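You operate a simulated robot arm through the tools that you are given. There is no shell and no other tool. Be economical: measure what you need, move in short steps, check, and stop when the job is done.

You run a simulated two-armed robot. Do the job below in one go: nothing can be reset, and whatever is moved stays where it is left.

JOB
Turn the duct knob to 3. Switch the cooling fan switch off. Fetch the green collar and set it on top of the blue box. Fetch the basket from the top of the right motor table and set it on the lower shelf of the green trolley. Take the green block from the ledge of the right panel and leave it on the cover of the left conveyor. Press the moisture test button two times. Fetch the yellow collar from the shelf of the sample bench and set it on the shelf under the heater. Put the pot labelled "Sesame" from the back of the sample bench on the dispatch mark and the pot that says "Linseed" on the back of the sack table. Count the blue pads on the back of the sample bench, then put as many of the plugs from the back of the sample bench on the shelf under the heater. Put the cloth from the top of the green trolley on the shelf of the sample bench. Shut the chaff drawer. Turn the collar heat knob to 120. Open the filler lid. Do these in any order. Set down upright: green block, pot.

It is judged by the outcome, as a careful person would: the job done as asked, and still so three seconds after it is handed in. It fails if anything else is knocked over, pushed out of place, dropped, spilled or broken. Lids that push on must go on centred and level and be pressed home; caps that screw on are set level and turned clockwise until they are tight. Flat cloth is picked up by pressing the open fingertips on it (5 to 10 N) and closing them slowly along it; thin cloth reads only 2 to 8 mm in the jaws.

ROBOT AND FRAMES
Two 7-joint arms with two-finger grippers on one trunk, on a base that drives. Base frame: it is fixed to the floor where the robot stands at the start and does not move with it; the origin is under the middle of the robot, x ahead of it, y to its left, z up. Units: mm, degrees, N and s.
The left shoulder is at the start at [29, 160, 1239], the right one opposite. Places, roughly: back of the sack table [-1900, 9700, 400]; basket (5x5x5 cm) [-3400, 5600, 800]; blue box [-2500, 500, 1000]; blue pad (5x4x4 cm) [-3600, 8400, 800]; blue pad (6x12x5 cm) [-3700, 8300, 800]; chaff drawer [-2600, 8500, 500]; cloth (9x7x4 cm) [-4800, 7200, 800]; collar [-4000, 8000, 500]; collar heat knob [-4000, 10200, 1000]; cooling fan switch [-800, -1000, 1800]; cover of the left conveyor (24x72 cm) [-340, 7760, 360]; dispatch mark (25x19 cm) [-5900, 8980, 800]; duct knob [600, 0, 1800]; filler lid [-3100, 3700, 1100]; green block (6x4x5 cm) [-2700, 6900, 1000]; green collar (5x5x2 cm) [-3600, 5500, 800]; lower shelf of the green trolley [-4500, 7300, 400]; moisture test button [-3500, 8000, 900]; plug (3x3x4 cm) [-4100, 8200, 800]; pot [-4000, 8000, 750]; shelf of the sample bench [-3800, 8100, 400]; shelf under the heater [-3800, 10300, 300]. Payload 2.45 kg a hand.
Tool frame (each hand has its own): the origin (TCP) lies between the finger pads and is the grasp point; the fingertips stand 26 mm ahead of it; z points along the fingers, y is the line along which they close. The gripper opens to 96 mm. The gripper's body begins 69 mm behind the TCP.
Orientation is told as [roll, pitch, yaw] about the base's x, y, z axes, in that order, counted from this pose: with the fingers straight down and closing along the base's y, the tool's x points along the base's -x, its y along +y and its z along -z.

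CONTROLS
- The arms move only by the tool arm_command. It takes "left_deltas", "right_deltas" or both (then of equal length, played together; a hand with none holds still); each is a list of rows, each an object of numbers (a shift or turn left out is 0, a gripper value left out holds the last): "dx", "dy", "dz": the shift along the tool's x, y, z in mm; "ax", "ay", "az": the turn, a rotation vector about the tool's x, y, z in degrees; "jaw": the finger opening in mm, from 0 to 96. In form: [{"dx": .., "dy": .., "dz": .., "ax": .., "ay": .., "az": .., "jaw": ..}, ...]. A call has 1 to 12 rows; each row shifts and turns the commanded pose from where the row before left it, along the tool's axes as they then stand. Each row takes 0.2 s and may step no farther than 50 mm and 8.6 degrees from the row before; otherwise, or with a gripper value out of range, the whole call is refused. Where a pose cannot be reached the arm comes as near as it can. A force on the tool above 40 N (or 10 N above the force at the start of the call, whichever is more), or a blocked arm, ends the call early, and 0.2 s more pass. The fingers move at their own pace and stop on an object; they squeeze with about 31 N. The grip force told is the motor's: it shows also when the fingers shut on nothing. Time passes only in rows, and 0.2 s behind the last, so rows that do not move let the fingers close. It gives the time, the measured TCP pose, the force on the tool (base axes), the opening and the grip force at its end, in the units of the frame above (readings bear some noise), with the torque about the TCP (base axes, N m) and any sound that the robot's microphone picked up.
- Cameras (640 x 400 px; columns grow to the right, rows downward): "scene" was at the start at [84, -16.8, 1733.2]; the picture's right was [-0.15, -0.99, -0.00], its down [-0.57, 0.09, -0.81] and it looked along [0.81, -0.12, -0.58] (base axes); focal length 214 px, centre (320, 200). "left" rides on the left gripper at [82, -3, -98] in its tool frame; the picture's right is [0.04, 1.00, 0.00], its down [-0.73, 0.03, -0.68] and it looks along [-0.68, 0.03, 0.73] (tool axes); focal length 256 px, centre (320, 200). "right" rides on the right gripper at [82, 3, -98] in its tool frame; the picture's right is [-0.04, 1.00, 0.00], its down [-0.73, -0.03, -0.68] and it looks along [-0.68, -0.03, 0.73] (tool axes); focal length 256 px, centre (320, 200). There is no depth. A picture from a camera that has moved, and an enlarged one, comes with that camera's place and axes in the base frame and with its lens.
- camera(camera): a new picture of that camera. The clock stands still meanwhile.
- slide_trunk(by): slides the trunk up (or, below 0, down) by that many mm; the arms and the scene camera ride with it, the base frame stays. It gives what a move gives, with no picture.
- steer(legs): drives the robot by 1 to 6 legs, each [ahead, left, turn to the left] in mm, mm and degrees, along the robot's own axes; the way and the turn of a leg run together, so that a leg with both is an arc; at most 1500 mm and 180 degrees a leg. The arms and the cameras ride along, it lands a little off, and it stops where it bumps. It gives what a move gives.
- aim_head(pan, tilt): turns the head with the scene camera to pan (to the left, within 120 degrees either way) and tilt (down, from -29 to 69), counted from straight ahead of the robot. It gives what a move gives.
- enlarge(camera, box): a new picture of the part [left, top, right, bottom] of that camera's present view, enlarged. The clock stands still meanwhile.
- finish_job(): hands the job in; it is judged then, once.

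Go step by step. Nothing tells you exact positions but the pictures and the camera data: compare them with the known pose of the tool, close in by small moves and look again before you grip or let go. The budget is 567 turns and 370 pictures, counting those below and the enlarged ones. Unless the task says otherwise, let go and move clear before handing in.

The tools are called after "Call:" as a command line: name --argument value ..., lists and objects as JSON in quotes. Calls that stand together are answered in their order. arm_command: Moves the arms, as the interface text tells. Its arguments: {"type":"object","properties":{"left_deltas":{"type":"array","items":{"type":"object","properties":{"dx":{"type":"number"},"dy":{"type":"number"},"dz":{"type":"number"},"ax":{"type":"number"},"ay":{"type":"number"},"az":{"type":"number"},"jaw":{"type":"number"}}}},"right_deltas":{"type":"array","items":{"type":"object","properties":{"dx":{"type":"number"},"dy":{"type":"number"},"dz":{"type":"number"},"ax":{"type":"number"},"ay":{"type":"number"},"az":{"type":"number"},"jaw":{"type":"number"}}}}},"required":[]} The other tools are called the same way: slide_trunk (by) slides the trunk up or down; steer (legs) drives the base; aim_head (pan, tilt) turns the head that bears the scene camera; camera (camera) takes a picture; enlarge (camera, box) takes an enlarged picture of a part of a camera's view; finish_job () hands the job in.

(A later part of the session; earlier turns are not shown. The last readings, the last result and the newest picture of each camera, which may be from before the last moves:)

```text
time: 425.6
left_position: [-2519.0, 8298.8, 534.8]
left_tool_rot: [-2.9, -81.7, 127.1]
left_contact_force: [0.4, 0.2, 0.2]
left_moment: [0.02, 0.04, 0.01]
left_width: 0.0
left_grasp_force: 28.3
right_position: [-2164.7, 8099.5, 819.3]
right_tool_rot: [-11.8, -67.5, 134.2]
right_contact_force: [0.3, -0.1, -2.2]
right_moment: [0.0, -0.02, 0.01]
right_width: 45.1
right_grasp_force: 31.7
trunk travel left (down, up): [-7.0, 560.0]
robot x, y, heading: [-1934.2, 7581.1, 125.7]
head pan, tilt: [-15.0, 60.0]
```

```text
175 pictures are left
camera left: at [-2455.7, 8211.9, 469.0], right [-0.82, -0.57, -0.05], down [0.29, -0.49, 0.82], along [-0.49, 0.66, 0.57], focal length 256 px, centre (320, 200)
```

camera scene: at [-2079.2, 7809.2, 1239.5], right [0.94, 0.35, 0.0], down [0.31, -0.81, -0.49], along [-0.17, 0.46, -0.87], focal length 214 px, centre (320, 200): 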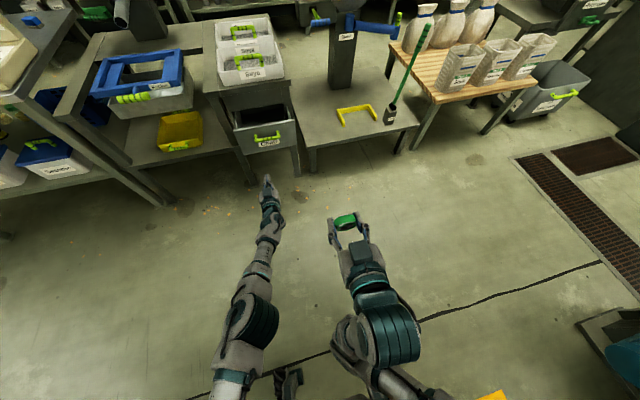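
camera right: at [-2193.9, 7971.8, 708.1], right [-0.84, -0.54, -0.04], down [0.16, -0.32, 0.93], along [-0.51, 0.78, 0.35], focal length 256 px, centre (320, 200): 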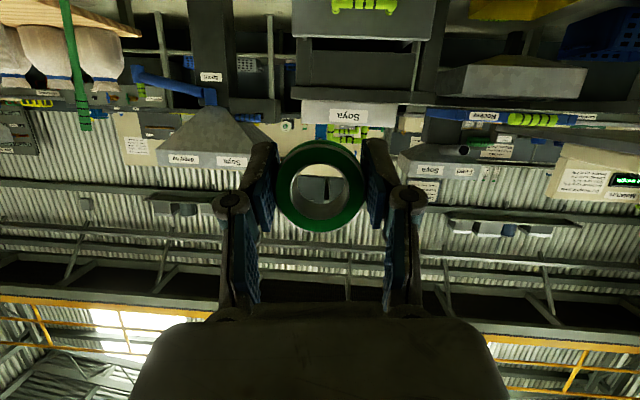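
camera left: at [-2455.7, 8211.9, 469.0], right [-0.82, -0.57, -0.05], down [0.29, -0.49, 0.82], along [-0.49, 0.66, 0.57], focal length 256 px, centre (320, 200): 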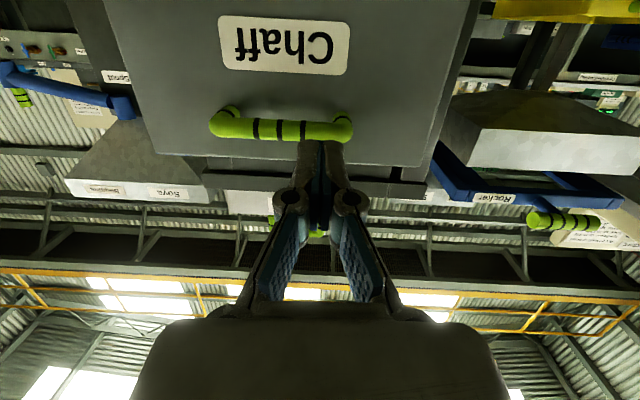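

Call:
steer --legs '[[110, 0, 0]]'

Call:
camera --camera "left"

```text
time: 426.8
left_position: [-2582.3, 8392.7, 539.0]
left_tool_rot: [-2.5, -82.2, 126.8]
left_contact_force: [0.0, -0.4, -0.7]
left_moment: [0.03, 0.0, 0.0]
left_width: 0.0
left_grasp_force: 28.2
right_position: [-2226.0, 8186.9, 821.9]
right_tool_rot: [-11.9, -67.8, 134.2]
right_contact_force: [0.2, -0.2, -1.5]
right_moment: [0.0, 0.03, 0.01]
right_width: 45.1
right_grasp_force: 30.7
trunk travel left (down, up): [-7.0, 560.0]
robot x, y, heading: [-1998.0, 7672.6, 125.6]
head pan, tilt: [-15.0, 60.0]
```

```text
174 pictures are left
camera left: at [-2519.0, 8303.4, 472.6], right [-0.82, -0.57, -0.05], down [0.29, -0.49, 0.82], along [-0.49, 0.66, 0.57], focal length 256 px, centre (320, 200)
```

left: 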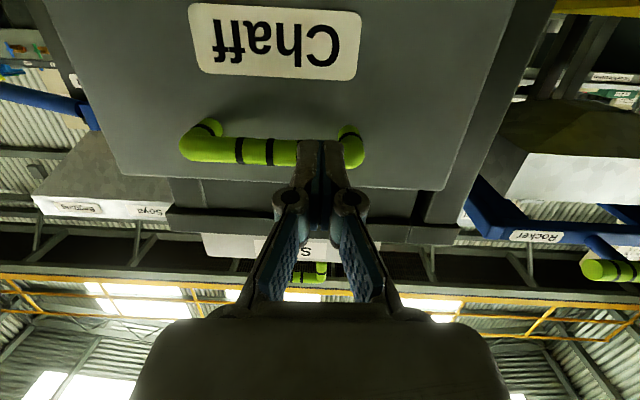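

Call:
arm_command --left_deltas '[{"dx": 30}, {}]'

Call:
steer --legs '[[70, 0, 0]]'

Call:
camera --camera "left"

```text
time: 427.4
left_position: [-2590.2, 8379.9, 524.8]
left_tool_rot: [-3.3, -82.7, 127.6]
left_contact_force: [-0.1, -0.3, 0.3]
left_moment: [-0.01, 0.01, -0.01]
left_width: 0.0
left_grasp_force: 28.2
left hand out of reach, approached as far as the arm can: row 1
right_position: [-2222.2, 8180.1, 829.3]
right_tool_rot: [-12.3, -68.4, 134.4]
right_contact_force: [-0.1, -0.5, -2.0]
right_moment: [0.0, -0.03, -0.01]
right_width: 45.0
right_grasp_force: 31.0
trunk travel left (down, up): [-7.0, 560.0]
robot x, y, heading: [-1995.8, 7671.0, 126.0]
head pan, tilt: [-15.0, 60.0]
```

```text
time: 428.4
left_position: [-2630.2, 8437.0, 519.3]
left_tool_rot: [-2.8, -82.4, 127.1]
left_contact_force: [-0.8, 0.3, -11.6]
left_moment: [0.06, 0.06, 0.16]
left_width: 6.0
left_grasp_force: 28.2
right_position: [-2263.1, 8238.9, 825.3]
right_tool_rot: [-12.0, -68.2, 134.4]
right_contact_force: [0.0, -0.2, -1.7]
right_moment: [0.01, 0.0, -0.01]
right_width: 45.3
right_grasp_force: 30.9
trunk travel left (down, up): [-7.0, 560.0]
robot x, y, heading: [-2039.7, 7724.4, 125.6]
head pan, tilt: [-15.0, 60.0]
```

```text
173 pictures are left
camera left: at [-2566.4, 8349.6, 451.5], right [-0.82, -0.57, -0.05], down [0.3, -0.5, 0.82], along [-0.49, 0.66, 0.58], focal length 256 px, centre (320, 200)
```

left: 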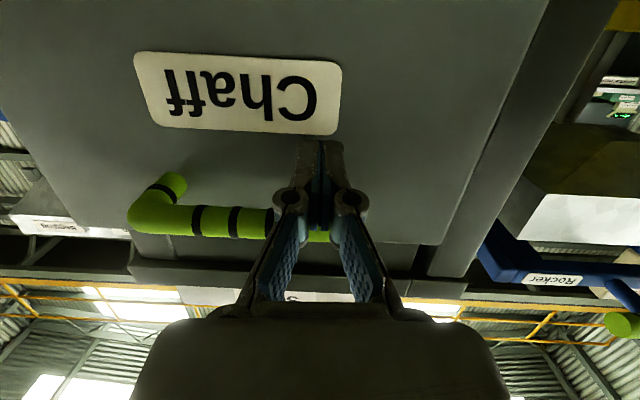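

Call:
steer --legs '[[60, 0, 0]]'

Call:
camera --camera "left"

Call:
camera --camera "scene"

```text
time: 429.3
left_position: [-2649.4, 8465.0, 519.4]
left_tool_rot: [-2.5, -83.0, 127.3]
left_contact_force: [4.5, -10.9, -13.2]
left_moment: [0.22, 0.12, 0.12]
left_width: 5.8
left_grasp_force: 28.4
right_position: [-2277.2, 8255.9, 838.3]
right_tool_rot: [-12.9, -69.1, 135.3]
right_contact_force: [0.9, -0.2, -0.9]
right_moment: [0.0, 0.01, 0.01]
right_width: 45.1
right_grasp_force: 31.1
trunk travel left (down, up): [-7.0, 560.0]
robot x, y, heading: [-2060.1, 7762.6, 125.7]
head pan, tilt: [-15.0, 60.0]
stopped in leg 1: the force on the tool passed its limit at 232 N (the readings are from after the stop); the commanded pose is now the measured one
```

```text
172 pictures are left
camera left: at [-2585.2, 8378.4, 450.4], right [-0.82, -0.58, -0.04], down [0.31, -0.5, 0.81], along [-0.49, 0.65, 0.58], focal length 256 px, centre (320, 200)
```

left: 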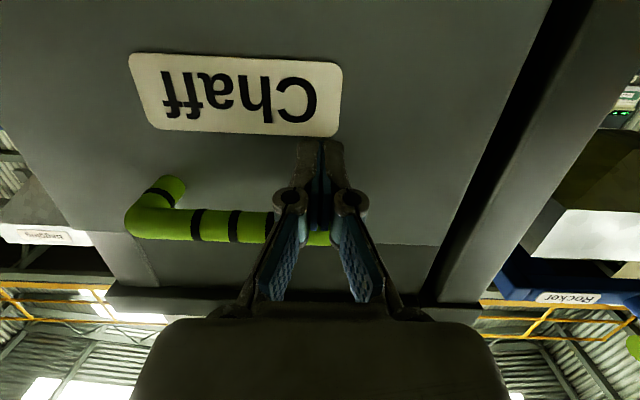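

```text
171 pictures are left
camera scene: at [-2285.0, 8094.5, 1238.6], right [0.94, 0.35, 0.0], down [0.31, -0.81, -0.49], along [-0.17, 0.46, -0.87], focal length 214 px, centre (320, 200)
```

scene: 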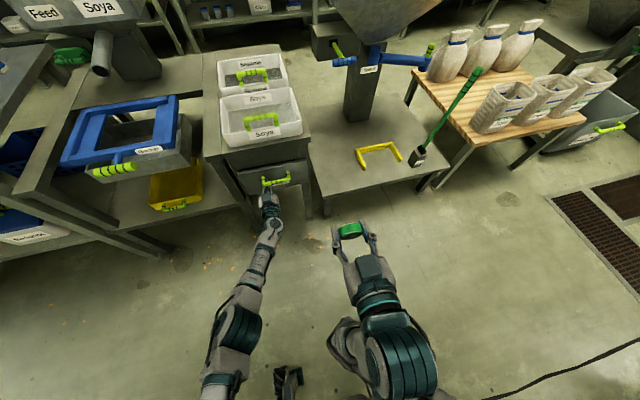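

Call:
enlarge --camera "scene" --box '[200, 120, 340, 230]'

```text
3.64 times, centred on (270, 175) of scene
camera zoom: at [-2285.0, 8094.5, 1238.6], right [0.94, 0.35, 0.0], down [0.31, -0.81, -0.49], along [-0.17, 0.46, -0.87], focal length 780 px, centre (502, 291)
```

zoom: 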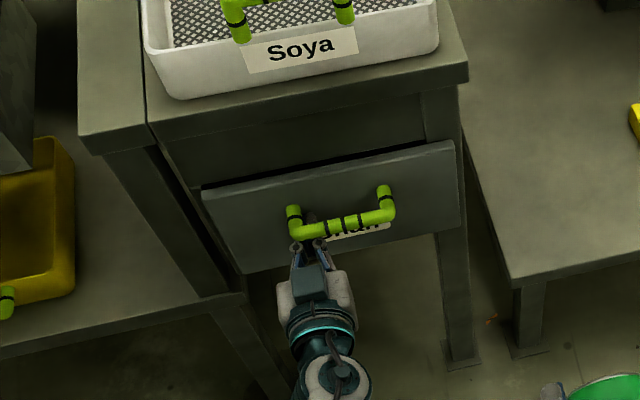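

Call:
arm_command --left_deltas '[{"dz": 6}, {"dz": 6}, {"dz": 6}, {"dz": 6}]'

Call:
enlarge --camera "scene" --box '[200, 120, 340, 230]'

```text
time: 430.3
left_position: [-2649.1, 8466.0, 519.0]
left_tool_rot: [-2.6, -82.9, 127.5]
left_contact_force: [12.8, -25.5, -20.1]
left_moment: [0.35, 0.22, 0.11]
left_width: 6.1
left_grasp_force: 28.5
left hand out of reach, approached as far as the arm can: row 1, 2, 3, 4
right_position: [-2279.4, 8256.4, 837.8]
right_tool_rot: [-13.3, -69.0, 135.5]
right_contact_force: [0.3, 1.3, -2.4]
right_moment: [-0.02, -0.02, 0.0]
right_width: 45.1
right_grasp_force: 30.4
trunk travel left (down, up): [-7.0, 560.0]
robot x, y, heading: [-2059.7, 7759.8, 125.8]
head pan, tilt: [-15.0, 60.0]
```

```text
3.64 times, centred on (270, 175) of scene
camera zoom: at [-2286.2, 8094.4, 1238.1], right [0.94, 0.35, 0.0], down [0.31, -0.81, -0.49], along [-0.17, 0.46, -0.87], focal length 780 px, centre (502, 291)
```

zoom: 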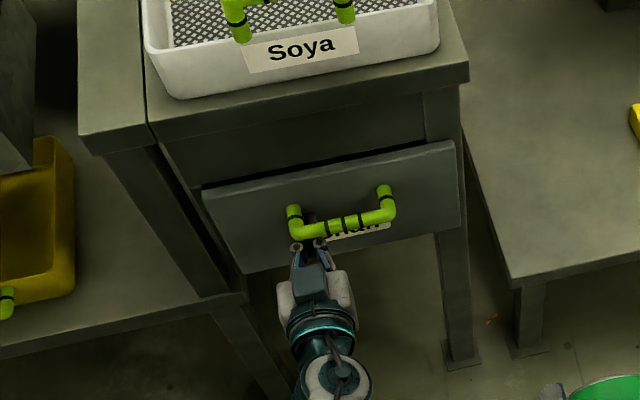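

The chaff drawer is home. I'll withdraw, raise the trunk and look for the way round to the back of the bench.

Call:
steer --legs '[[-450, 0, 0]]'

Call:
slide_trunk --by 230

Call:
aim_head --pan -40 --tilt 20

Call:
camera --camera "scene"

```text
time: 433.0
left_position: [-2387.0, 8101.7, 524.0]
left_tool_rot: [-2.3, -83.3, 127.2]
left_contact_force: [-0.6, 0.0, -0.5]
left_moment: [-0.02, -0.01, 0.0]
left_width: 0.1
left_grasp_force: 29.0
right_position: [-2014.9, 7890.6, 837.9]
right_tool_rot: [-12.9, -69.1, 135.2]
right_contact_force: [-0.5, -0.1, -0.9]
right_moment: [0.02, 0.03, -0.03]
right_width: 45.1
right_grasp_force: 31.1
trunk travel left (down, up): [-7.0, 560.0]
robot x, y, heading: [-1800.0, 7395.3, 125.9]
head pan, tilt: [-15.0, 60.0]
```

```text
time: 435.5
left_position: [-2373.0, 8082.5, 1110.1]
left_tool_rot: [179.6, -72.4, -54.7]
left_contact_force: [0.1, 0.3, -0.3]
left_moment: [0.01, 0.03, -0.02]
left_width: 0.0
left_grasp_force: 28.5
right_position: [-2012.5, 7886.4, 1069.8]
right_tool_rot: [-12.9, -69.5, 135.4]
right_contact_force: [0.1, 0.2, -1.8]
right_moment: [0.0, -0.02, -0.02]
right_width: 45.0
right_grasp_force: 30.6
trunk travel left (down, up): [-237.0, 330.0]
robot x, y, heading: [-1801.4, 7397.1, 125.9]
head pan, tilt: [-15.0, 60.0]
```

```text
time: 436.5
left_position: [-2373.5, 8082.1, 1111.0]
left_tool_rot: [179.7, -72.4, -54.8]
left_contact_force: [-0.6, 1.1, -0.6]
left_moment: [0.0, -0.02, 0.0]
left_width: 0.1
left_grasp_force: 28.3
right_position: [-2013.3, 7887.2, 1070.9]
right_tool_rot: [-13.0, -69.6, 135.5]
right_contact_force: [0.4, -0.6, -1.3]
right_moment: [0.0, 0.03, -0.04]
right_width: 45.2
right_grasp_force: 30.7
trunk travel left (down, up): [-237.0, 330.0]
robot x, y, heading: [-1799.9, 7398.1, 125.7]
head pan, tilt: [-40.0, 20.0]
```

```text
168 pictures are left
camera scene: at [-1840.2, 7550.2, 1585.1], right [1.0, -0.07, 0.0], down [-0.02, -0.35, -0.94], along [0.07, 0.94, -0.35], focal length 214 px, centre (320, 200)
```

scene: 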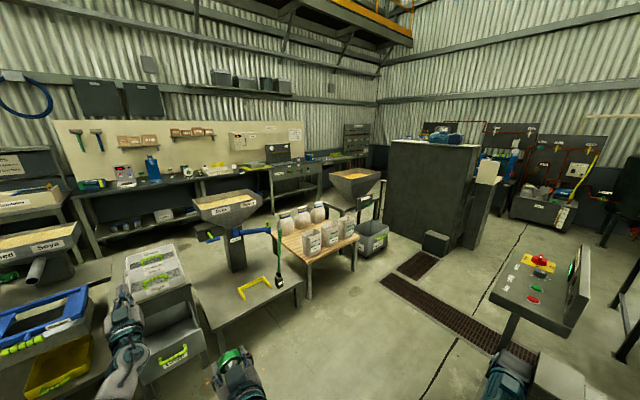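

Call:
enlarge --camera "scene" --box '[90, 230, 290, 400]'

```text
2.35 times, centred on (190, 315) of scene
camera zoom: at [-1840.2, 7550.2, 1585.1], right [1.0, -0.07, 0.0], down [-0.02, -0.35, -0.94], along [0.07, 0.94, -0.35], focal length 505 px, centre (626, -71)
```

zoom: 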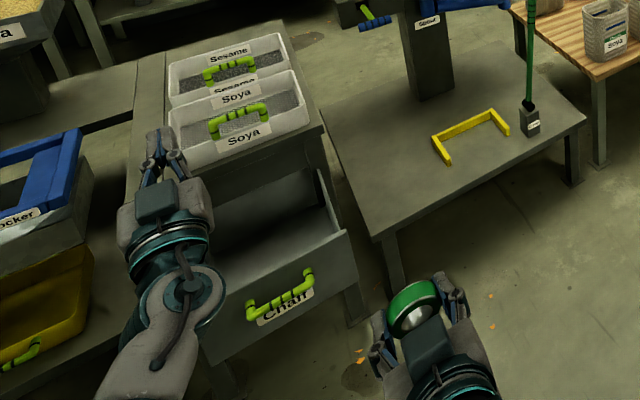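

Backing out dragged the drawer open again (the fingers were hooked under its handle). I'll redo it, pushing beside the handle.

Call:
slide_trunk --by -230

Call:
aim_head --pan 10 --tilt 50

Call:
camera --camera "scene"

```text
time: 438.9
left_position: [-2369.6, 8077.5, 884.2]
left_tool_rot: [179.7, -72.2, -54.8]
left_contact_force: [-0.9, -0.4, 0.7]
left_moment: [0.0, 0.01, 0.0]
left_width: 0.0
left_grasp_force: 29.3
right_position: [-2023.4, 7901.6, 796.1]
right_tool_rot: [-10.6, -63.4, 133.3]
right_contact_force: [-0.2, -0.1, -0.8]
right_moment: [0.01, -0.01, 0.06]
right_width: 45.1
right_grasp_force: 31.3
trunk travel left (down, up): [-7.0, 560.0]
robot x, y, heading: [-1799.1, 7397.8, 126.1]
head pan, tilt: [-40.0, 20.0]
```

```text
time: 440.1
left_position: [-2370.6, 8079.0, 882.0]
left_tool_rot: [179.6, -72.4, -54.8]
left_contact_force: [-0.2, -1.1, 0.6]
left_moment: [0.02, 0.0, 0.01]
left_width: 0.2
left_grasp_force: 28.6
right_position: [-2021.9, 7901.9, 793.8]
right_tool_rot: [-10.7, -63.3, 133.2]
right_contact_force: [0.1, 0.5, -1.3]
right_moment: [-0.02, 0.0, 0.0]
right_width: 45.3
right_grasp_force: 30.6
trunk travel left (down, up): [-7.0, 560.0]
robot x, y, heading: [-1797.9, 7395.6, 125.8]
head pan, tilt: [10.0, 50.0]
```

```text
166 pictures are left
camera scene: at [-2053.3, 7720.7, 1251.9], right [0.7, 0.72, 0.0], down [0.55, -0.54, -0.64], along [-0.46, 0.44, -0.77], focal length 214 px, centre (320, 200)
```

scene: 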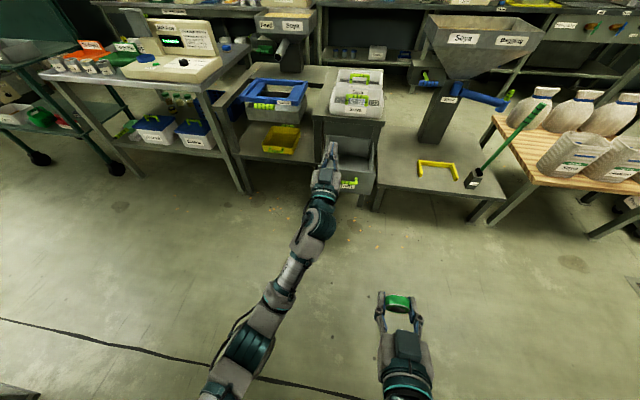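

Call:
arm_command --left_deltas '[{"ay": 8}, {"ay": 8}, {"dx": 45}, {"dx": 45}, {"dx": 45}, {"dx": 45}, {"dx": 45}, {"dx": 45}, {"dx": 45}, {"dx": 45}]'

Call:
steer --legs '[[0, 95, 0]]'

Call:
camera --camera "left"

Call:
camera --camera "scene"

```text
time: 442.3
left_position: [-2381.5, 8087.9, 525.2]
left_tool_rot: [169.3, -88.3, -44.2]
left_contact_force: [0.2, -0.5, 0.4]
left_moment: [0.01, 0.03, -0.01]
left_width: 0.0
left_grasp_force: 28.7
left hand out of reach, approached as far as the arm can: row 8
right_position: [-2023.4, 7902.0, 794.8]
right_tool_rot: [-10.7, -63.4, 133.3]
right_contact_force: [0.3, 0.0, -1.1]
right_moment: [0.01, -0.01, -0.01]
right_width: 45.2
right_grasp_force: 31.3
trunk travel left (down, up): [-7.0, 560.0]
robot x, y, heading: [-1800.0, 7395.4, 125.8]
head pan, tilt: [10.0, 50.0]
```

```text
time: 443.4
left_position: [-2439.4, 8045.2, 525.9]
left_tool_rot: [140.7, -87.9, -16.0]
left_contact_force: [1.2, 0.9, 1.0]
left_moment: [0.0, -0.01, 0.14]
left_width: 0.0
left_grasp_force: 28.5
right_position: [-2080.0, 7861.0, 790.3]
right_tool_rot: [-7.9, -63.4, 130.6]
right_contact_force: [1.9, 0.9, -1.6]
right_moment: [-0.03, 0.03, 0.11]
right_width: 44.9
right_grasp_force: 31.1
trunk travel left (down, up): [-7.0, 560.0]
robot x, y, heading: [-1871.1, 7342.7, 125.7]
head pan, tilt: [10.0, 50.0]
```

```text
165 pictures are left
camera left: at [-2384.3, 7967.4, 442.4], right [-0.82, -0.57, -0.02], down [0.39, -0.58, 0.71], along [-0.42, 0.58, 0.7], focal length 256 px, centre (320, 200)
```

left: 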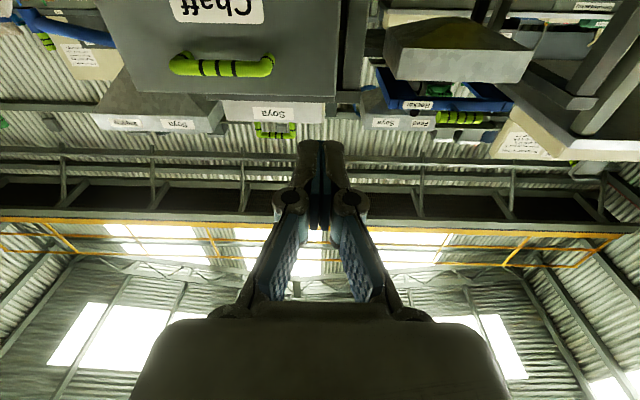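

```text
164 pictures are left
camera scene: at [-2098.7, 7690.0, 1251.3], right [0.7, 0.71, -0.03], down [0.54, -0.55, -0.64], along [-0.47, 0.43, -0.77], focal length 214 px, centre (320, 200)
```

scene: 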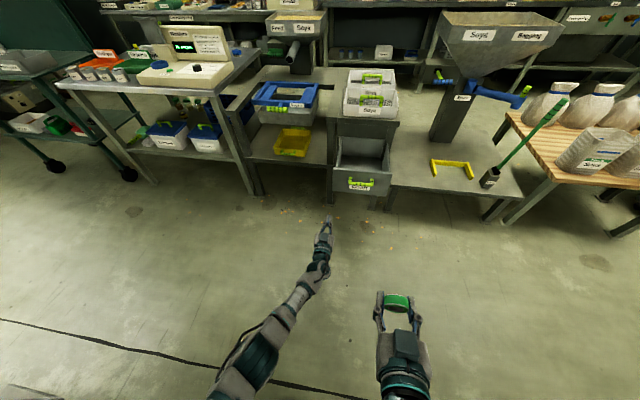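

Call:
steer --legs '[[0, -22, 0], [300, 0, 0]]'

Call:
camera --camera "left"

```text
time: 445.9
left_position: [-2616.6, 8289.9, 527.8]
left_tool_rot: [-156.7, -87.8, -78.5]
left_contact_force: [-0.9, -0.4, 1.1]
left_moment: [0.0, 0.02, -0.05]
left_width: 0.1
left_grasp_force: 28.1
right_position: [-2262.9, 8096.5, 799.3]
right_tool_rot: [-12.9, -63.6, 135.0]
right_contact_force: [-1.4, -0.8, -1.3]
right_moment: [0.0, -0.08, -0.06]
right_width: 44.9
right_grasp_force: 31.3
trunk travel left (down, up): [-7.0, 560.0]
robot x, y, heading: [-2030.7, 7601.9, 125.8]
head pan, tilt: [10.0, 50.0]
```

```text
163 pictures are left
camera left: at [-2558.7, 8214.1, 443.4], right [-0.82, -0.57, -0.06], down [0.37, -0.6, 0.71], along [-0.44, 0.56, 0.7], focal length 256 px, centre (320, 200)
```

left: 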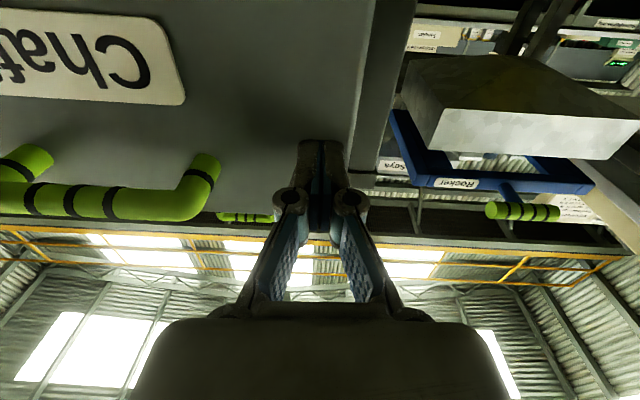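

Call:
steer --legs '[[100, 0, 0]]'

Call:
steer --legs '[[60, 0, 0]]'

Call:
camera --camera "scene"

Call:
camera --camera "left"

```text
time: 447.1
left_position: [-2667.3, 8376.7, 533.0]
left_tool_rot: [177.5, -87.6, -52.6]
left_contact_force: [0.7, 0.6, -0.4]
left_moment: [0.03, 0.01, 0.05]
left_width: 0.1
left_grasp_force: 28.6
right_position: [-2307.3, 8182.7, 801.4]
right_tool_rot: [-10.8, -64.0, 133.3]
right_contact_force: [0.3, 0.9, -1.3]
right_moment: [0.0, 0.01, 0.02]
right_width: 45.2
right_grasp_force: 31.2
trunk travel left (down, up): [-7.0, 560.0]
robot x, y, heading: [-2092.5, 7682.2, 125.4]
head pan, tilt: [10.0, 50.0]
```

```text
time: 448.0
left_position: [-2704.9, 8422.9, 537.8]
left_tool_rot: [-175.8, -87.2, -59.3]
left_contact_force: [-0.4, 0.9, 0.1]
left_moment: [0.01, 0.05, -0.01]
left_width: 0.0
left_grasp_force: 28.6
right_position: [-2344.3, 8225.5, 804.8]
right_tool_rot: [-11.7, -64.4, 134.1]
right_contact_force: [-1.6, -1.0, -1.8]
right_moment: [0.03, 0.0, 0.01]
right_width: 45.4
right_grasp_force: 31.1
trunk travel left (down, up): [-7.0, 560.0]
robot x, y, heading: [-2125.2, 7731.6, 125.6]
head pan, tilt: [10.0, 50.0]
```

```text
162 pictures are left
camera scene: at [-2382.0, 8056.6, 1251.4], right [0.7, 0.72, 0.0], down [0.55, -0.54, -0.64], along [-0.46, 0.44, -0.77], focal length 214 px, centre (320, 200)
```

scene: 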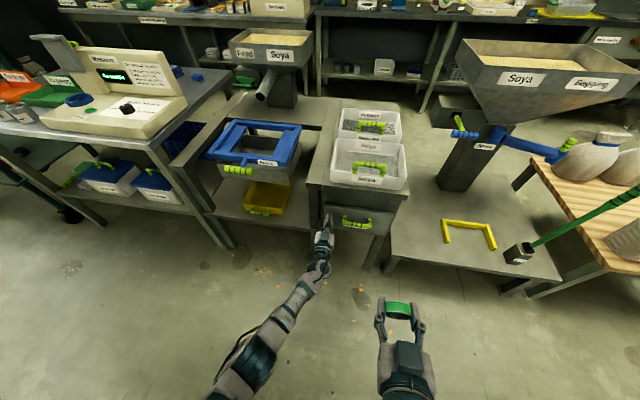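

```text
161 pictures are left
camera left: at [-2648.5, 8347.6, 450.8], right [-0.82, -0.57, -0.04], down [0.38, -0.6, 0.7], along [-0.43, 0.56, 0.71], focal length 256 px, centre (320, 200)
```

left: 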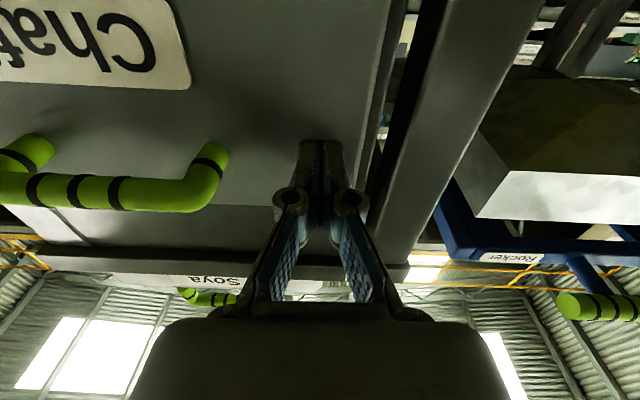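

Call:
steer --legs '[[30, 0, 0]]'

Call:
enlarge --camera "scene" --box '[270, 150, 430, 280]'

```text
time: 448.8
left_position: [-2703.6, 8425.0, 546.8]
left_tool_rot: [-176.9, -86.0, -57.8]
left_contact_force: [0.7, -1.3, 0.3]
left_moment: [-0.04, -0.03, 0.0]
left_width: 0.0
left_grasp_force: 28.6
right_position: [-2347.8, 8221.1, 811.2]
right_tool_rot: [-13.5, -63.7, 136.0]
right_contact_force: [-0.1, -0.1, -2.0]
right_moment: [-0.02, -0.01, -0.01]
right_width: 45.2
right_grasp_force: 30.8
trunk travel left (down, up): [-7.0, 560.0]
robot x, y, heading: [-2132.8, 7738.6, 125.9]
head pan, tilt: [10.0, 50.0]
stopped in leg 1: the force on the tool passed its limit at 119 N (the readings are from after the stop); the commanded pose is now the measured one
```

```text
3.08 times, centred on (350, 215) of scene
camera zoom: at [-2384.6, 8062.6, 1252.0], right [0.7, 0.72, 0.0], down [0.55, -0.54, -0.64], along [-0.46, 0.44, -0.77], focal length 660 px, centre (228, 154)
```

zoom: 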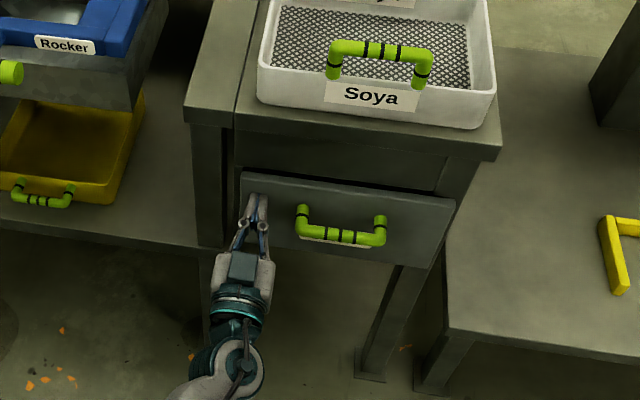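

Call:
steer --legs '[[-300, 0, 0]]'

Call:
enlarge --camera "scene" --box '[270, 120, 430, 250]'

```text
time: 450.8
left_position: [-2528.1, 8180.1, 547.8]
left_tool_rot: [-176.6, -86.2, -58.1]
left_contact_force: [-0.3, 1.1, -0.9]
left_moment: [-0.04, -0.03, 0.0]
left_width: 0.2
left_grasp_force: 28.8
right_position: [-2170.2, 7976.9, 809.8]
right_tool_rot: [-13.7, -63.7, 136.0]
right_contact_force: [1.4, 0.5, -1.4]
right_moment: [0.01, -0.04, 0.01]
right_width: 45.2
right_grasp_force: 30.7
trunk travel left (down, up): [-7.0, 560.0]
robot x, y, heading: [-1954.6, 7496.5, 125.6]
head pan, tilt: [10.0, 50.0]
```

```text
3.08 times, centred on (350, 185) of scene
camera zoom: at [-2208.5, 7818.3, 1252.2], right [0.7, 0.72, 0.0], down [0.55, -0.54, -0.64], along [-0.46, 0.44, -0.77], focal length 660 px, centre (228, 246)
```

zoom: 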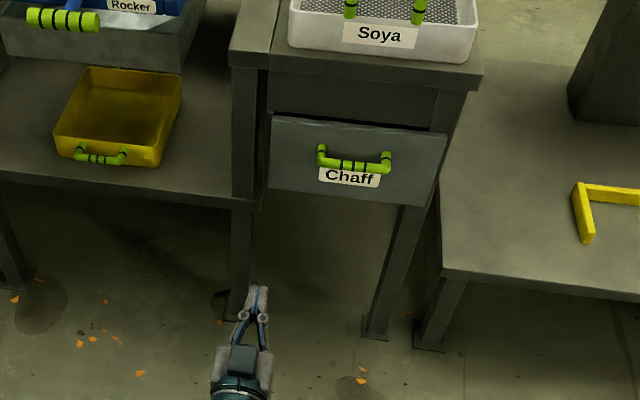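

Drawer closed now. I'll raise the trunk and go round the trolley's left end to the back of the sample bench.

Call:
slide_trunk --by 230

Call:
steer --legs '[[0, 1450, 0], [0, 1450, 0]]'

Call:
aim_head --pan 0 --tilt 25

Call:
camera --camera "scene"

```text
time: 453.2
left_position: [-2519.4, 8171.7, 1048.0]
left_tool_rot: [180.0, -67.4, -54.8]
left_contact_force: [0.4, -0.2, 0.1]
left_moment: [0.0, 0.01, 0.01]
left_width: 0.1
left_grasp_force: 28.1
right_position: [-2168.5, 7974.5, 1043.0]
right_tool_rot: [-13.9, -64.1, 136.1]
right_contact_force: [-0.3, -0.4, -1.1]
right_moment: [0.04, 0.01, -0.03]
right_width: 45.3
right_grasp_force: 31.1
trunk travel left (down, up): [-237.0, 330.0]
robot x, y, heading: [-1957.8, 7496.7, 125.9]
head pan, tilt: [10.0, 50.0]
```

```text
time: 457.4
left_position: [-3154.3, 7717.3, 1054.6]
left_tool_rot: [-179.0, -66.9, -55.4]
left_contact_force: [1.6, -0.1, -0.3]
left_moment: [-0.01, -0.03, 0.13]
left_width: 0.0
left_grasp_force: 28.2
right_position: [-2791.4, 7514.4, 1048.6]
right_tool_rot: [-16.2, -64.5, 137.6]
right_contact_force: [-0.1, 0.6, -0.9]
right_moment: [-0.02, 0.02, 0.0]
right_width: 45.0
right_grasp_force: 31.3
trunk travel left (down, up): [-237.0, 330.0]
robot x, y, heading: [-2578.3, 7043.9, 125.9]
head pan, tilt: [10.0, 50.0]
stopped in leg 1: the robot was blocked; the commanded pose is now the measured one
```

```text
time: 458.3
left_position: [-3155.2, 7717.3, 1053.1]
left_tool_rot: [-179.4, -66.8, -55.0]
left_contact_force: [0.7, -0.1, 0.1]
left_moment: [0.02, 0.04, -0.02]
left_width: 0.1
left_grasp_force: 28.5
right_position: [-2792.1, 7513.4, 1047.8]
right_tool_rot: [-15.8, -64.4, 137.6]
right_contact_force: [-0.4, -0.9, -1.3]
right_moment: [-0.01, 0.02, 0.03]
right_width: 44.9
right_grasp_force: 30.8
trunk travel left (down, up): [-237.0, 330.0]
robot x, y, heading: [-2579.6, 7040.8, 125.8]
head pan, tilt: [0.0, 25.0]
```

```text
158 pictures are left
camera scene: at [-2652.8, 7200.5, 1576.3], right [0.81, 0.59, -0.02], down [0.23, -0.36, -0.9], along [-0.54, 0.72, -0.43], focal length 214 px, centre (320, 200)
```

scene: 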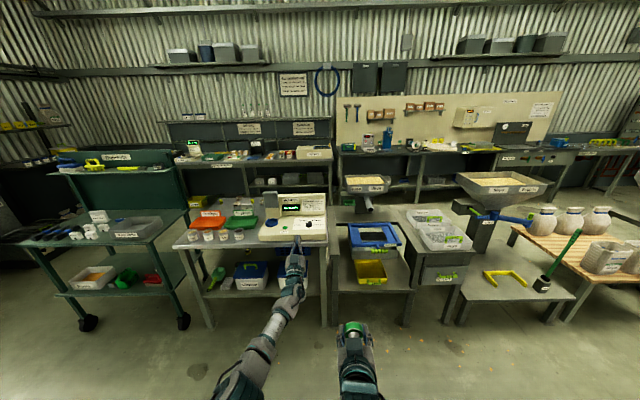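

Call:
steer --legs '[[60, -100, 0]]'

Call:
arm_command --left_deltas '[{"ay": 8}, {"ay": 8}, {"ay": 8}, {"dz": -45}, {"dz": -45}, {"dz": -45}, {"dz": -45}, {"dz": -45}, {"dz": -45}]'

Call:
aim_head --pan 120 --tilt 45

Call:
camera --camera "scene"

```text
time: 459.5
left_position: [-3152.7, 7792.3, 1048.4]
left_tool_rot: [-173.7, -66.8, -60.2]
left_contact_force: [-2.6, -1.3, -1.6]
left_moment: [0.01, 0.13, -0.26]
left_width: 0.1
left_grasp_force: 28.5
right_position: [-2788.5, 7587.9, 1048.5]
right_tool_rot: [-20.7, -63.5, 142.6]
right_contact_force: [-1.7, -0.5, -2.2]
right_moment: [0.08, -0.01, -0.11]
right_width: 45.2
right_grasp_force: 31.1
trunk travel left (down, up): [-237.0, 330.0]
robot x, y, heading: [-2541.3, 7142.8, 125.8]
head pan, tilt: [0.0, 25.0]
```

```text
time: 461.5
left_position: [-2956.9, 7592.3, 1059.6]
left_tool_rot: [-32.4, -89.2, 158.1]
left_contact_force: [0.3, 1.3, 0.5]
left_moment: [-0.02, 0.01, 0.06]
left_width: 0.2
left_grasp_force: 28.7
right_position: [-2752.0, 7607.6, 1049.1]
right_tool_rot: [-16.0, -64.4, 138.2]
right_contact_force: [0.5, 1.1, -1.6]
right_moment: [-0.04, 0.01, 0.03]
right_width: 45.1
right_grasp_force: 31.4
trunk travel left (down, up): [-237.0, 330.0]
robot x, y, heading: [-2543.9, 7147.3, 125.8]
head pan, tilt: [0.0, 25.0]
```

```text
time: 463.5
left_position: [-2970.4, 7584.8, 1057.6]
left_tool_rot: [-55.4, -88.7, -178.8]
left_contact_force: [0.2, 1.3, 0.4]
left_moment: [0.02, -0.01, 0.02]
left_width: 0.0
left_grasp_force: 28.2
right_position: [-2764.9, 7601.5, 1049.4]
right_tool_rot: [-17.8, -64.3, 139.5]
right_contact_force: [0.5, 0.0, -1.9]
right_moment: [-0.03, -0.02, -0.01]
right_width: 45.2
right_grasp_force: 30.9
trunk travel left (down, up): [-237.0, 330.0]
robot x, y, heading: [-2545.1, 7144.0, 125.9]
head pan, tilt: [120.0, 45.0]
```

```text
157 pictures are left
camera scene: at [-2619.5, 7131.0, 1547.4], right [-0.91, 0.41, 0.0], down [0.29, 0.64, -0.71], along [-0.29, -0.65, -0.7], focal length 214 px, centre (320, 200)
```

scene: 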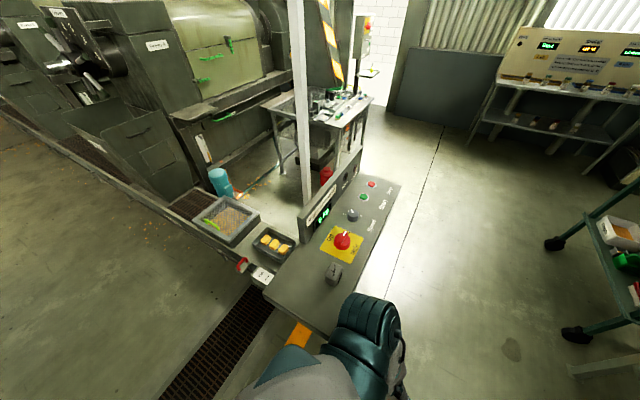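

Call:
steer --legs '[[290, 0, 0], [0, 1450, 0], [0, 850, 0]]'

Call:
aim_head --pan 0 --tilt 20

Call:
camera --camera "scene"

```text
time: 476.4
left_position: [-4979.6, 6474.7, 1058.3]
left_tool_rot: [-45.5, -89.0, 171.5]
left_contact_force: [-0.4, -0.2, 0.4]
left_moment: [0.01, -0.02, 0.01]
left_width: 0.0
left_grasp_force: 28.3
right_position: [-4774.8, 6492.1, 1049.6]
right_tool_rot: [-16.8, -64.3, 139.0]
right_contact_force: [1.3, 0.7, -1.0]
right_moment: [0.02, 0.01, 0.0]
right_width: 45.2
right_grasp_force: 30.9
trunk travel left (down, up): [-237.0, 330.0]
robot x, y, heading: [-4556.8, 6033.5, 125.9]
head pan, tilt: [120.0, 45.0]
```

```text
time: 478.4
left_position: [-4983.0, 6468.6, 1059.6]
left_tool_rot: [-63.1, -88.8, -171.0]
left_contact_force: [-0.8, -0.4, 0.0]
left_moment: [-0.05, -0.02, -0.01]
left_width: 0.0
left_grasp_force: 28.4
right_position: [-4776.0, 6486.1, 1051.8]
right_tool_rot: [-17.7, -64.4, 139.8]
right_contact_force: [-0.9, -0.1, -1.2]
right_moment: [0.01, -0.03, -0.02]
right_width: 45.2
right_grasp_force: 31.3
trunk travel left (down, up): [-237.0, 330.0]
robot x, y, heading: [-4558.9, 6029.3, 126.1]
head pan, tilt: [0.0, 20.0]
```

```text
156 pictures are left
camera scene: at [-4658.0, 6165.8, 1585.3], right [0.81, 0.59, 0.0], down [0.2, -0.28, -0.94], along [-0.55, 0.76, -0.35], focal length 214 px, centre (320, 200)
```

scene: 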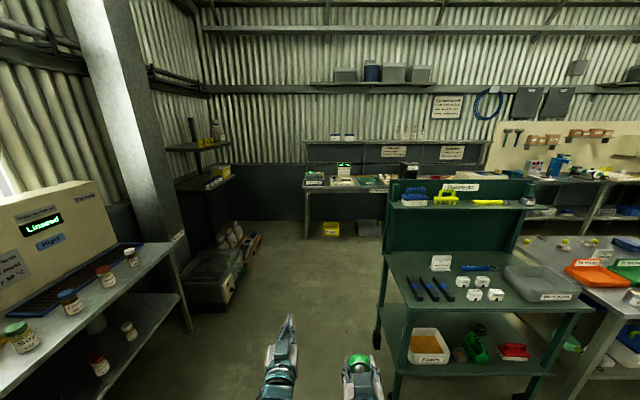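

Call:
steer --legs '[[1050, 0, -0.5], [950, 0, 0]]'

Call:
aim_head --pan -70 --tilt 30

Call:
camera --camera "scene"

```text
time: 488.3
left_position: [-6145.3, 8096.2, 1060.4]
left_tool_rot: [-62.7, -88.9, -172.0]
left_contact_force: [0.7, 0.3, -0.1]
left_moment: [-0.02, 0.03, 0.0]
left_width: 0.0
left_grasp_force: 28.6
right_position: [-5938.7, 8112.8, 1051.1]
right_tool_rot: [-17.8, -64.3, 139.1]
right_contact_force: [-0.6, -0.2, -1.3]
right_moment: [-0.03, -0.02, -0.03]
right_width: 45.2
right_grasp_force: 31.3
trunk travel left (down, up): [-237.0, 330.0]
robot x, y, heading: [-5727.5, 7655.0, 125.3]
head pan, tilt: [0.0, 20.0]
```

```text
time: 489.8
left_position: [-6143.7, 8093.5, 1062.1]
left_tool_rot: [-71.4, -89.0, -163.3]
left_contact_force: [-0.2, 0.0, 0.2]
left_moment: [0.02, -0.03, -0.02]
left_width: 0.1
left_grasp_force: 29.0
right_position: [-5937.7, 8109.5, 1053.5]
right_tool_rot: [-17.9, -64.5, 139.3]
right_contact_force: [-0.1, 0.1, -0.6]
right_moment: [0.01, -0.04, 0.01]
right_width: 45.2
right_grasp_force: 30.7
trunk travel left (down, up): [-237.0, 330.0]
robot x, y, heading: [-5726.5, 7656.0, 125.4]
head pan, tilt: [-70.0, 30.0]
```

```text
155 pictures are left
camera scene: at [-5718.4, 7788.9, 1569.5], right [0.82, -0.57, 0.0], down [-0.28, -0.41, -0.87], along [0.49, 0.71, -0.5], focal length 214 px, centre (320, 200)
```

scene: 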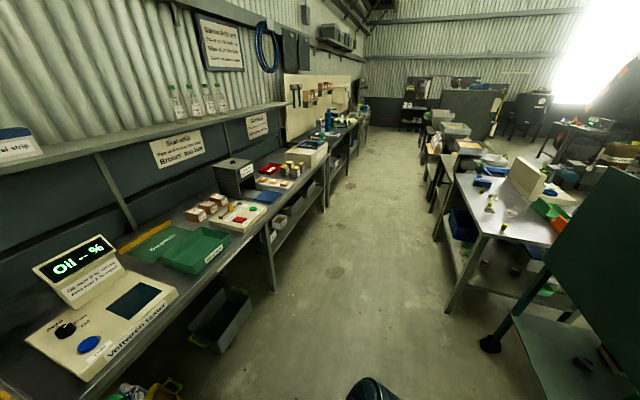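

Call:
enlarge --camera "scene" --box '[420, 110, 600, 290]'

```text
2.22 times, centred on (510, 200) of scene
camera zoom: at [-5718.4, 7788.9, 1569.5], right [0.82, -0.57, 0.0], down [-0.28, -0.41, -0.87], along [0.49, 0.71, -0.5], focal length 477 px, centre (-102, 200)
```

zoom: 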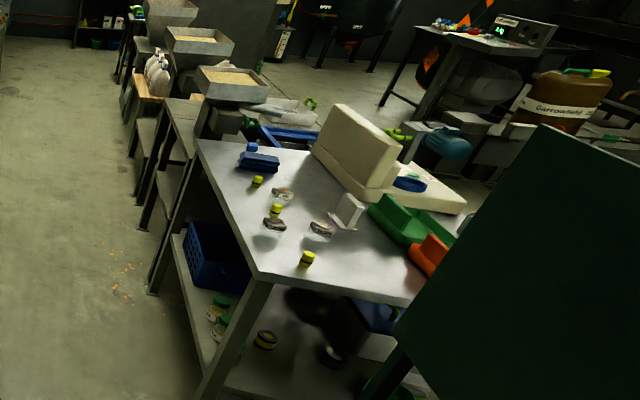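

Call:
steer --legs '[[0, 0, -90], [1450, 150, 0]]'

Call:
aim_head --pan -50 --tilt 45

Call:
camera --camera "scene"

```text
time: 500.9
left_position: [-4185.6, 9036.0, 1061.8]
left_tool_rot: [-70.9, -88.9, 106.5]
left_contact_force: [-0.4, 0.7, 0.9]
left_moment: [0.01, 0.0, -0.01]
left_width: 0.0
left_grasp_force: 28.0
right_position: [-4169.2, 8829.7, 1051.8]
right_tool_rot: [-17.9, -64.5, 49.7]
right_contact_force: [0.0, 0.6, -0.7]
right_moment: [0.0, 0.01, -0.03]
right_width: 45.3
right_grasp_force: 31.4
trunk travel left (down, up): [-237.0, 330.0]
robot x, y, heading: [-4624.7, 8616.1, 35.9]
head pan, tilt: [-70.0, 30.0]
```

```text
time: 501.7
left_position: [-4188.3, 9034.8, 1063.5]
left_tool_rot: [-81.5, -89.0, 117.2]
left_contact_force: [0.0, 0.1, -0.6]
left_moment: [0.01, -0.02, 0.0]
left_width: 0.0
left_grasp_force: 28.2
right_position: [-4172.0, 8828.1, 1053.5]
right_tool_rot: [-18.2, -64.6, 49.9]
right_contact_force: [-0.2, 1.3, -2.3]
right_moment: [-0.03, 0.03, 0.02]
right_width: 45.2
right_grasp_force: 30.9
trunk travel left (down, up): [-237.0, 330.0]
robot x, y, heading: [-4622.0, 8611.5, 35.6]
head pan, tilt: [-50.0, 45.0]
```

```text
153 pictures are left
camera scene: at [-4484.3, 8637.7, 1546.9], right [-0.25, -0.97, 0.0], down [-0.69, 0.17, -0.71], along [0.68, -0.18, -0.71], focal length 214 px, centre (320, 200)
```

scene: 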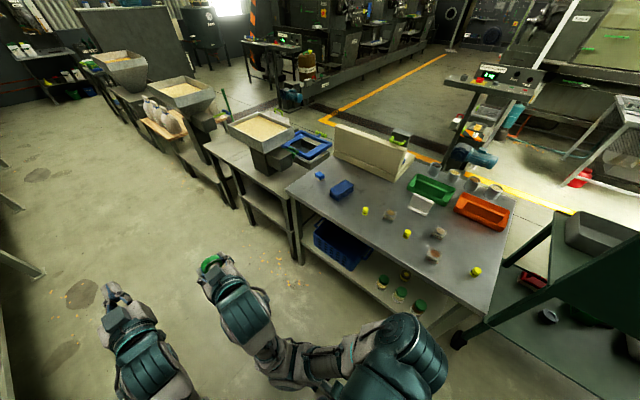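

Call:
enlarge --camera "scene" --box '[280, 150, 500, 330]'

```text
2.22 times, centred on (390, 240) of scene
camera zoom: at [-4484.3, 8637.7, 1546.9], right [-0.25, -0.97, 0.0], down [-0.69, 0.17, -0.71], along [0.68, -0.18, -0.71], focal length 477 px, centre (164, 111)
```

zoom: 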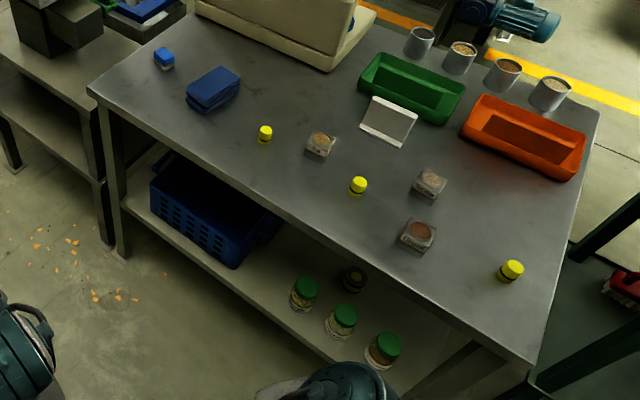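

Call:
steer --legs '[[0, 0, -90]]'

Call:
arm_command --left_deltas '[{"ay": 8.2, "jaw": 96}, {"ay": 8.2}, {"ay": 8.2}, {"ay": 8.2}, {"ay": 8.2}, {"ay": 8.2}, {"ay": 8.2}, {"ay": 8.2}, {"ay": 8.2}, {"ay": 8.2}, {"ay": 6}]'

Call:
aim_head --pan 0 --tilt 40

Call:
camera --camera "scene"

Call:
camera --camera "left"

```text
time: 505.9
left_position: [-4212.7, 8171.8, 1065.2]
left_tool_rot: [-80.9, -89.1, 25.6]
left_contact_force: [-0.5, 0.2, 0.0]
left_moment: [0.01, -0.02, 0.0]
left_width: 0.2
left_grasp_force: 28.5
right_position: [-4419.5, 8159.3, 1054.3]
right_tool_rot: [-18.2, -64.7, -41.1]
right_contact_force: [0.5, 0.2, -1.0]
right_moment: [0.03, 0.03, 0.01]
right_width: 44.9
right_grasp_force: 31.1
trunk travel left (down, up): [-237.0, 330.0]
robot x, y, heading: [-4622.5, 8611.9, -55.0]
head pan, tilt: [-50.0, 45.0]
```

```text
time: 508.3
left_position: [-4167.3, 8098.6, 1034.2]
left_tool_rot: [-1.1, -2.2, -55.2]
left_contact_force: [-0.6, 0.1, -0.3]
left_moment: [-0.06, 0.02, -0.01]
left_width: 96.0
left_grasp_force: 0.2
left hand out of reach, approached as far as the arm can: row 6, 7, 8, 9
right_position: [-4420.3, 8162.5, 1056.8]
right_tool_rot: [-18.5, -64.7, -40.9]
right_contact_force: [0.5, 0.9, -1.2]
right_moment: [-0.02, -0.03, 0.02]
right_width: 45.1
right_grasp_force: 30.8
trunk travel left (down, up): [-237.0, 330.0]
robot x, y, heading: [-4624.3, 8615.4, -55.0]
head pan, tilt: [-50.0, 45.0]
```

```text
time: 509.5
left_position: [-4168.3, 8098.2, 1033.7]
left_tool_rot: [-1.0, -2.4, -55.4]
left_contact_force: [0.3, 0.0, 0.2]
left_moment: [0.0, 0.01, 0.01]
left_width: 95.9
left_grasp_force: 0.1
right_position: [-4421.6, 8161.0, 1055.0]
right_tool_rot: [-18.5, -64.9, -40.9]
right_contact_force: [-0.2, -0.6, -1.1]
right_moment: [-0.01, 0.03, -0.02]
right_width: 45.0
right_grasp_force: 30.8
trunk travel left (down, up): [-237.0, 330.0]
robot x, y, heading: [-4620.8, 8614.9, -55.3]
head pan, tilt: [0.0, 40.0]
```

```text
151 pictures are left
camera scene: at [-4531.5, 8479.9, 1553.8], right [-0.82, -0.57, 0.0], down [-0.37, 0.53, -0.76], along [0.43, -0.63, -0.65], focal length 214 px, centre (320, 200)
```

scene: 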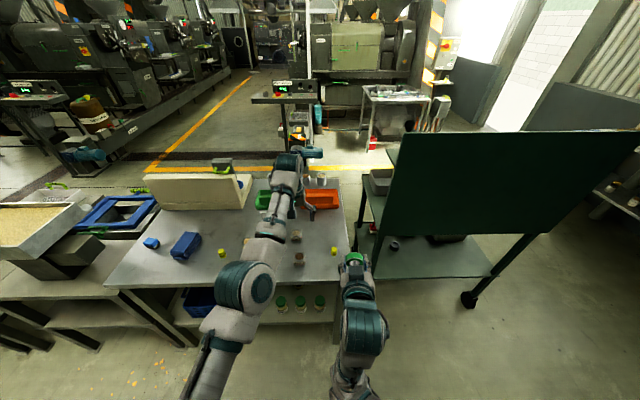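

```text
150 pictures are left
camera left: at [-4217.6, 8167.6, 1129.1], right [0.8, 0.6, -0.02], down [0.44, -0.56, 0.71], along [0.42, -0.57, -0.71], focal length 256 px, centre (320, 200)
```

left: 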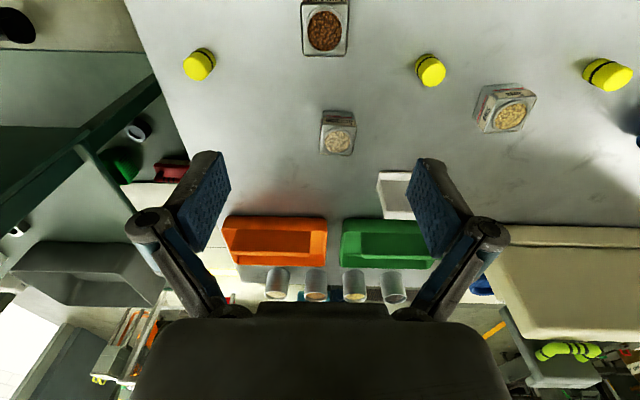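

Call:
enlarge --camera "left" --box '[290, 0, 370, 60]'

Call:
enlarge --camera "left" --box '[300, 90, 380, 160]'

Call:
enlarge --camera "scene" --box '[130, 210, 350, 310]'

```text
6.67 times, centred on (330, 30) of left
camera zoom: at [-4217.6, 8167.6, 1129.1], right [0.8, 0.6, -0.02], down [0.44, -0.56, 0.71], along [0.42, -0.57, -0.71], focal length 1707 px, centre (253, 1333)
```

zoom: 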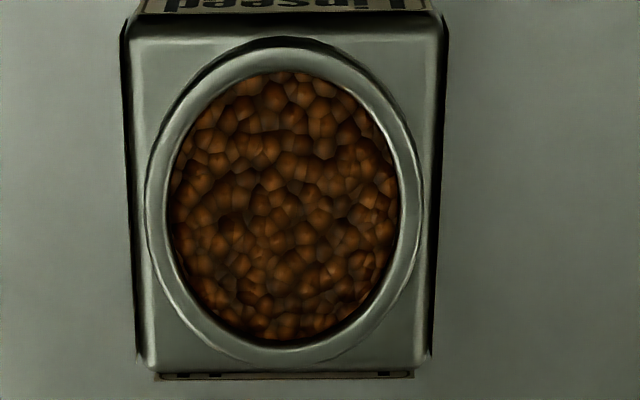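

```text
5.71 times, centred on (340, 125) of left
camera zoom: at [-4217.6, 8167.6, 1129.1], right [0.8, 0.6, -0.02], down [0.44, -0.56, 0.71], along [0.42, -0.57, -0.71], focal length 1463 px, centre (206, 629)
```

zoom: 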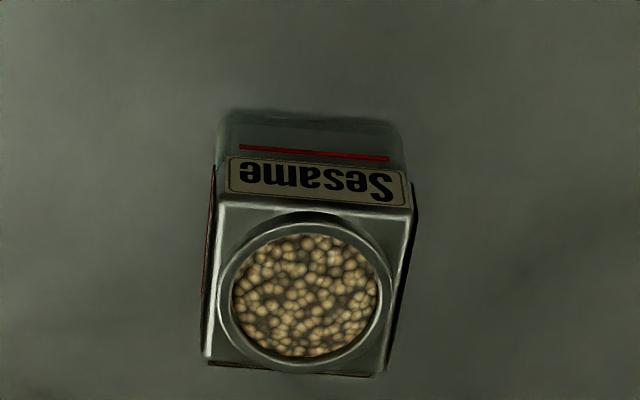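

```text
2.91 times, centred on (240, 260) of scene
camera zoom: at [-4531.5, 8479.9, 1553.8], right [-0.82, -0.57, 0.0], down [-0.37, 0.53, -0.76], along [0.43, -0.63, -0.65], focal length 624 px, centre (553, 26)
```

zoom: 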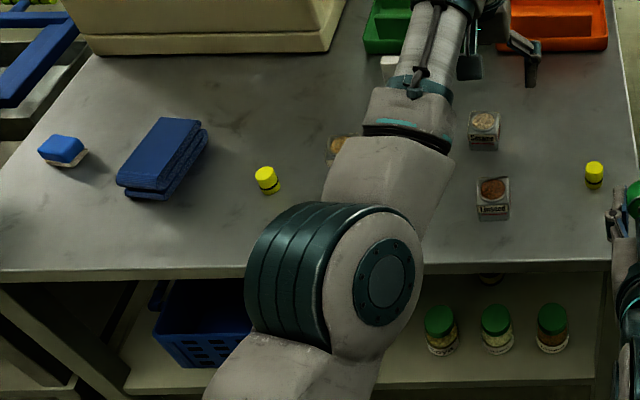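

Call:
enlarge --camera "scene" --box '[135, 225, 215, 285]'

```text
6.67 times, centred on (175, 255) of scene
camera zoom: at [-4531.5, 8479.9, 1553.8], right [-0.82, -0.57, 0.0], down [-0.37, 0.53, -0.76], along [0.43, -0.63, -0.65], focal length 1430 px, centre (1287, -167)
```

zoom: 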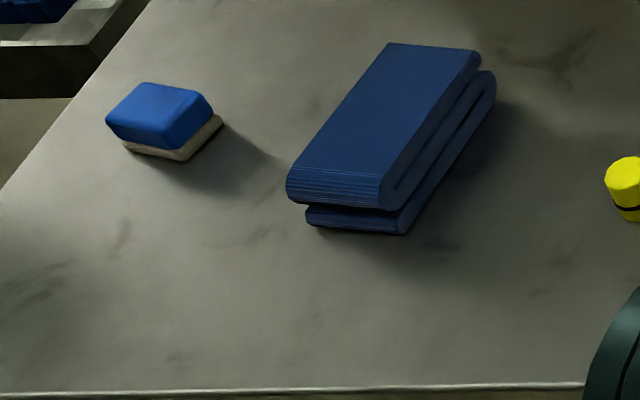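

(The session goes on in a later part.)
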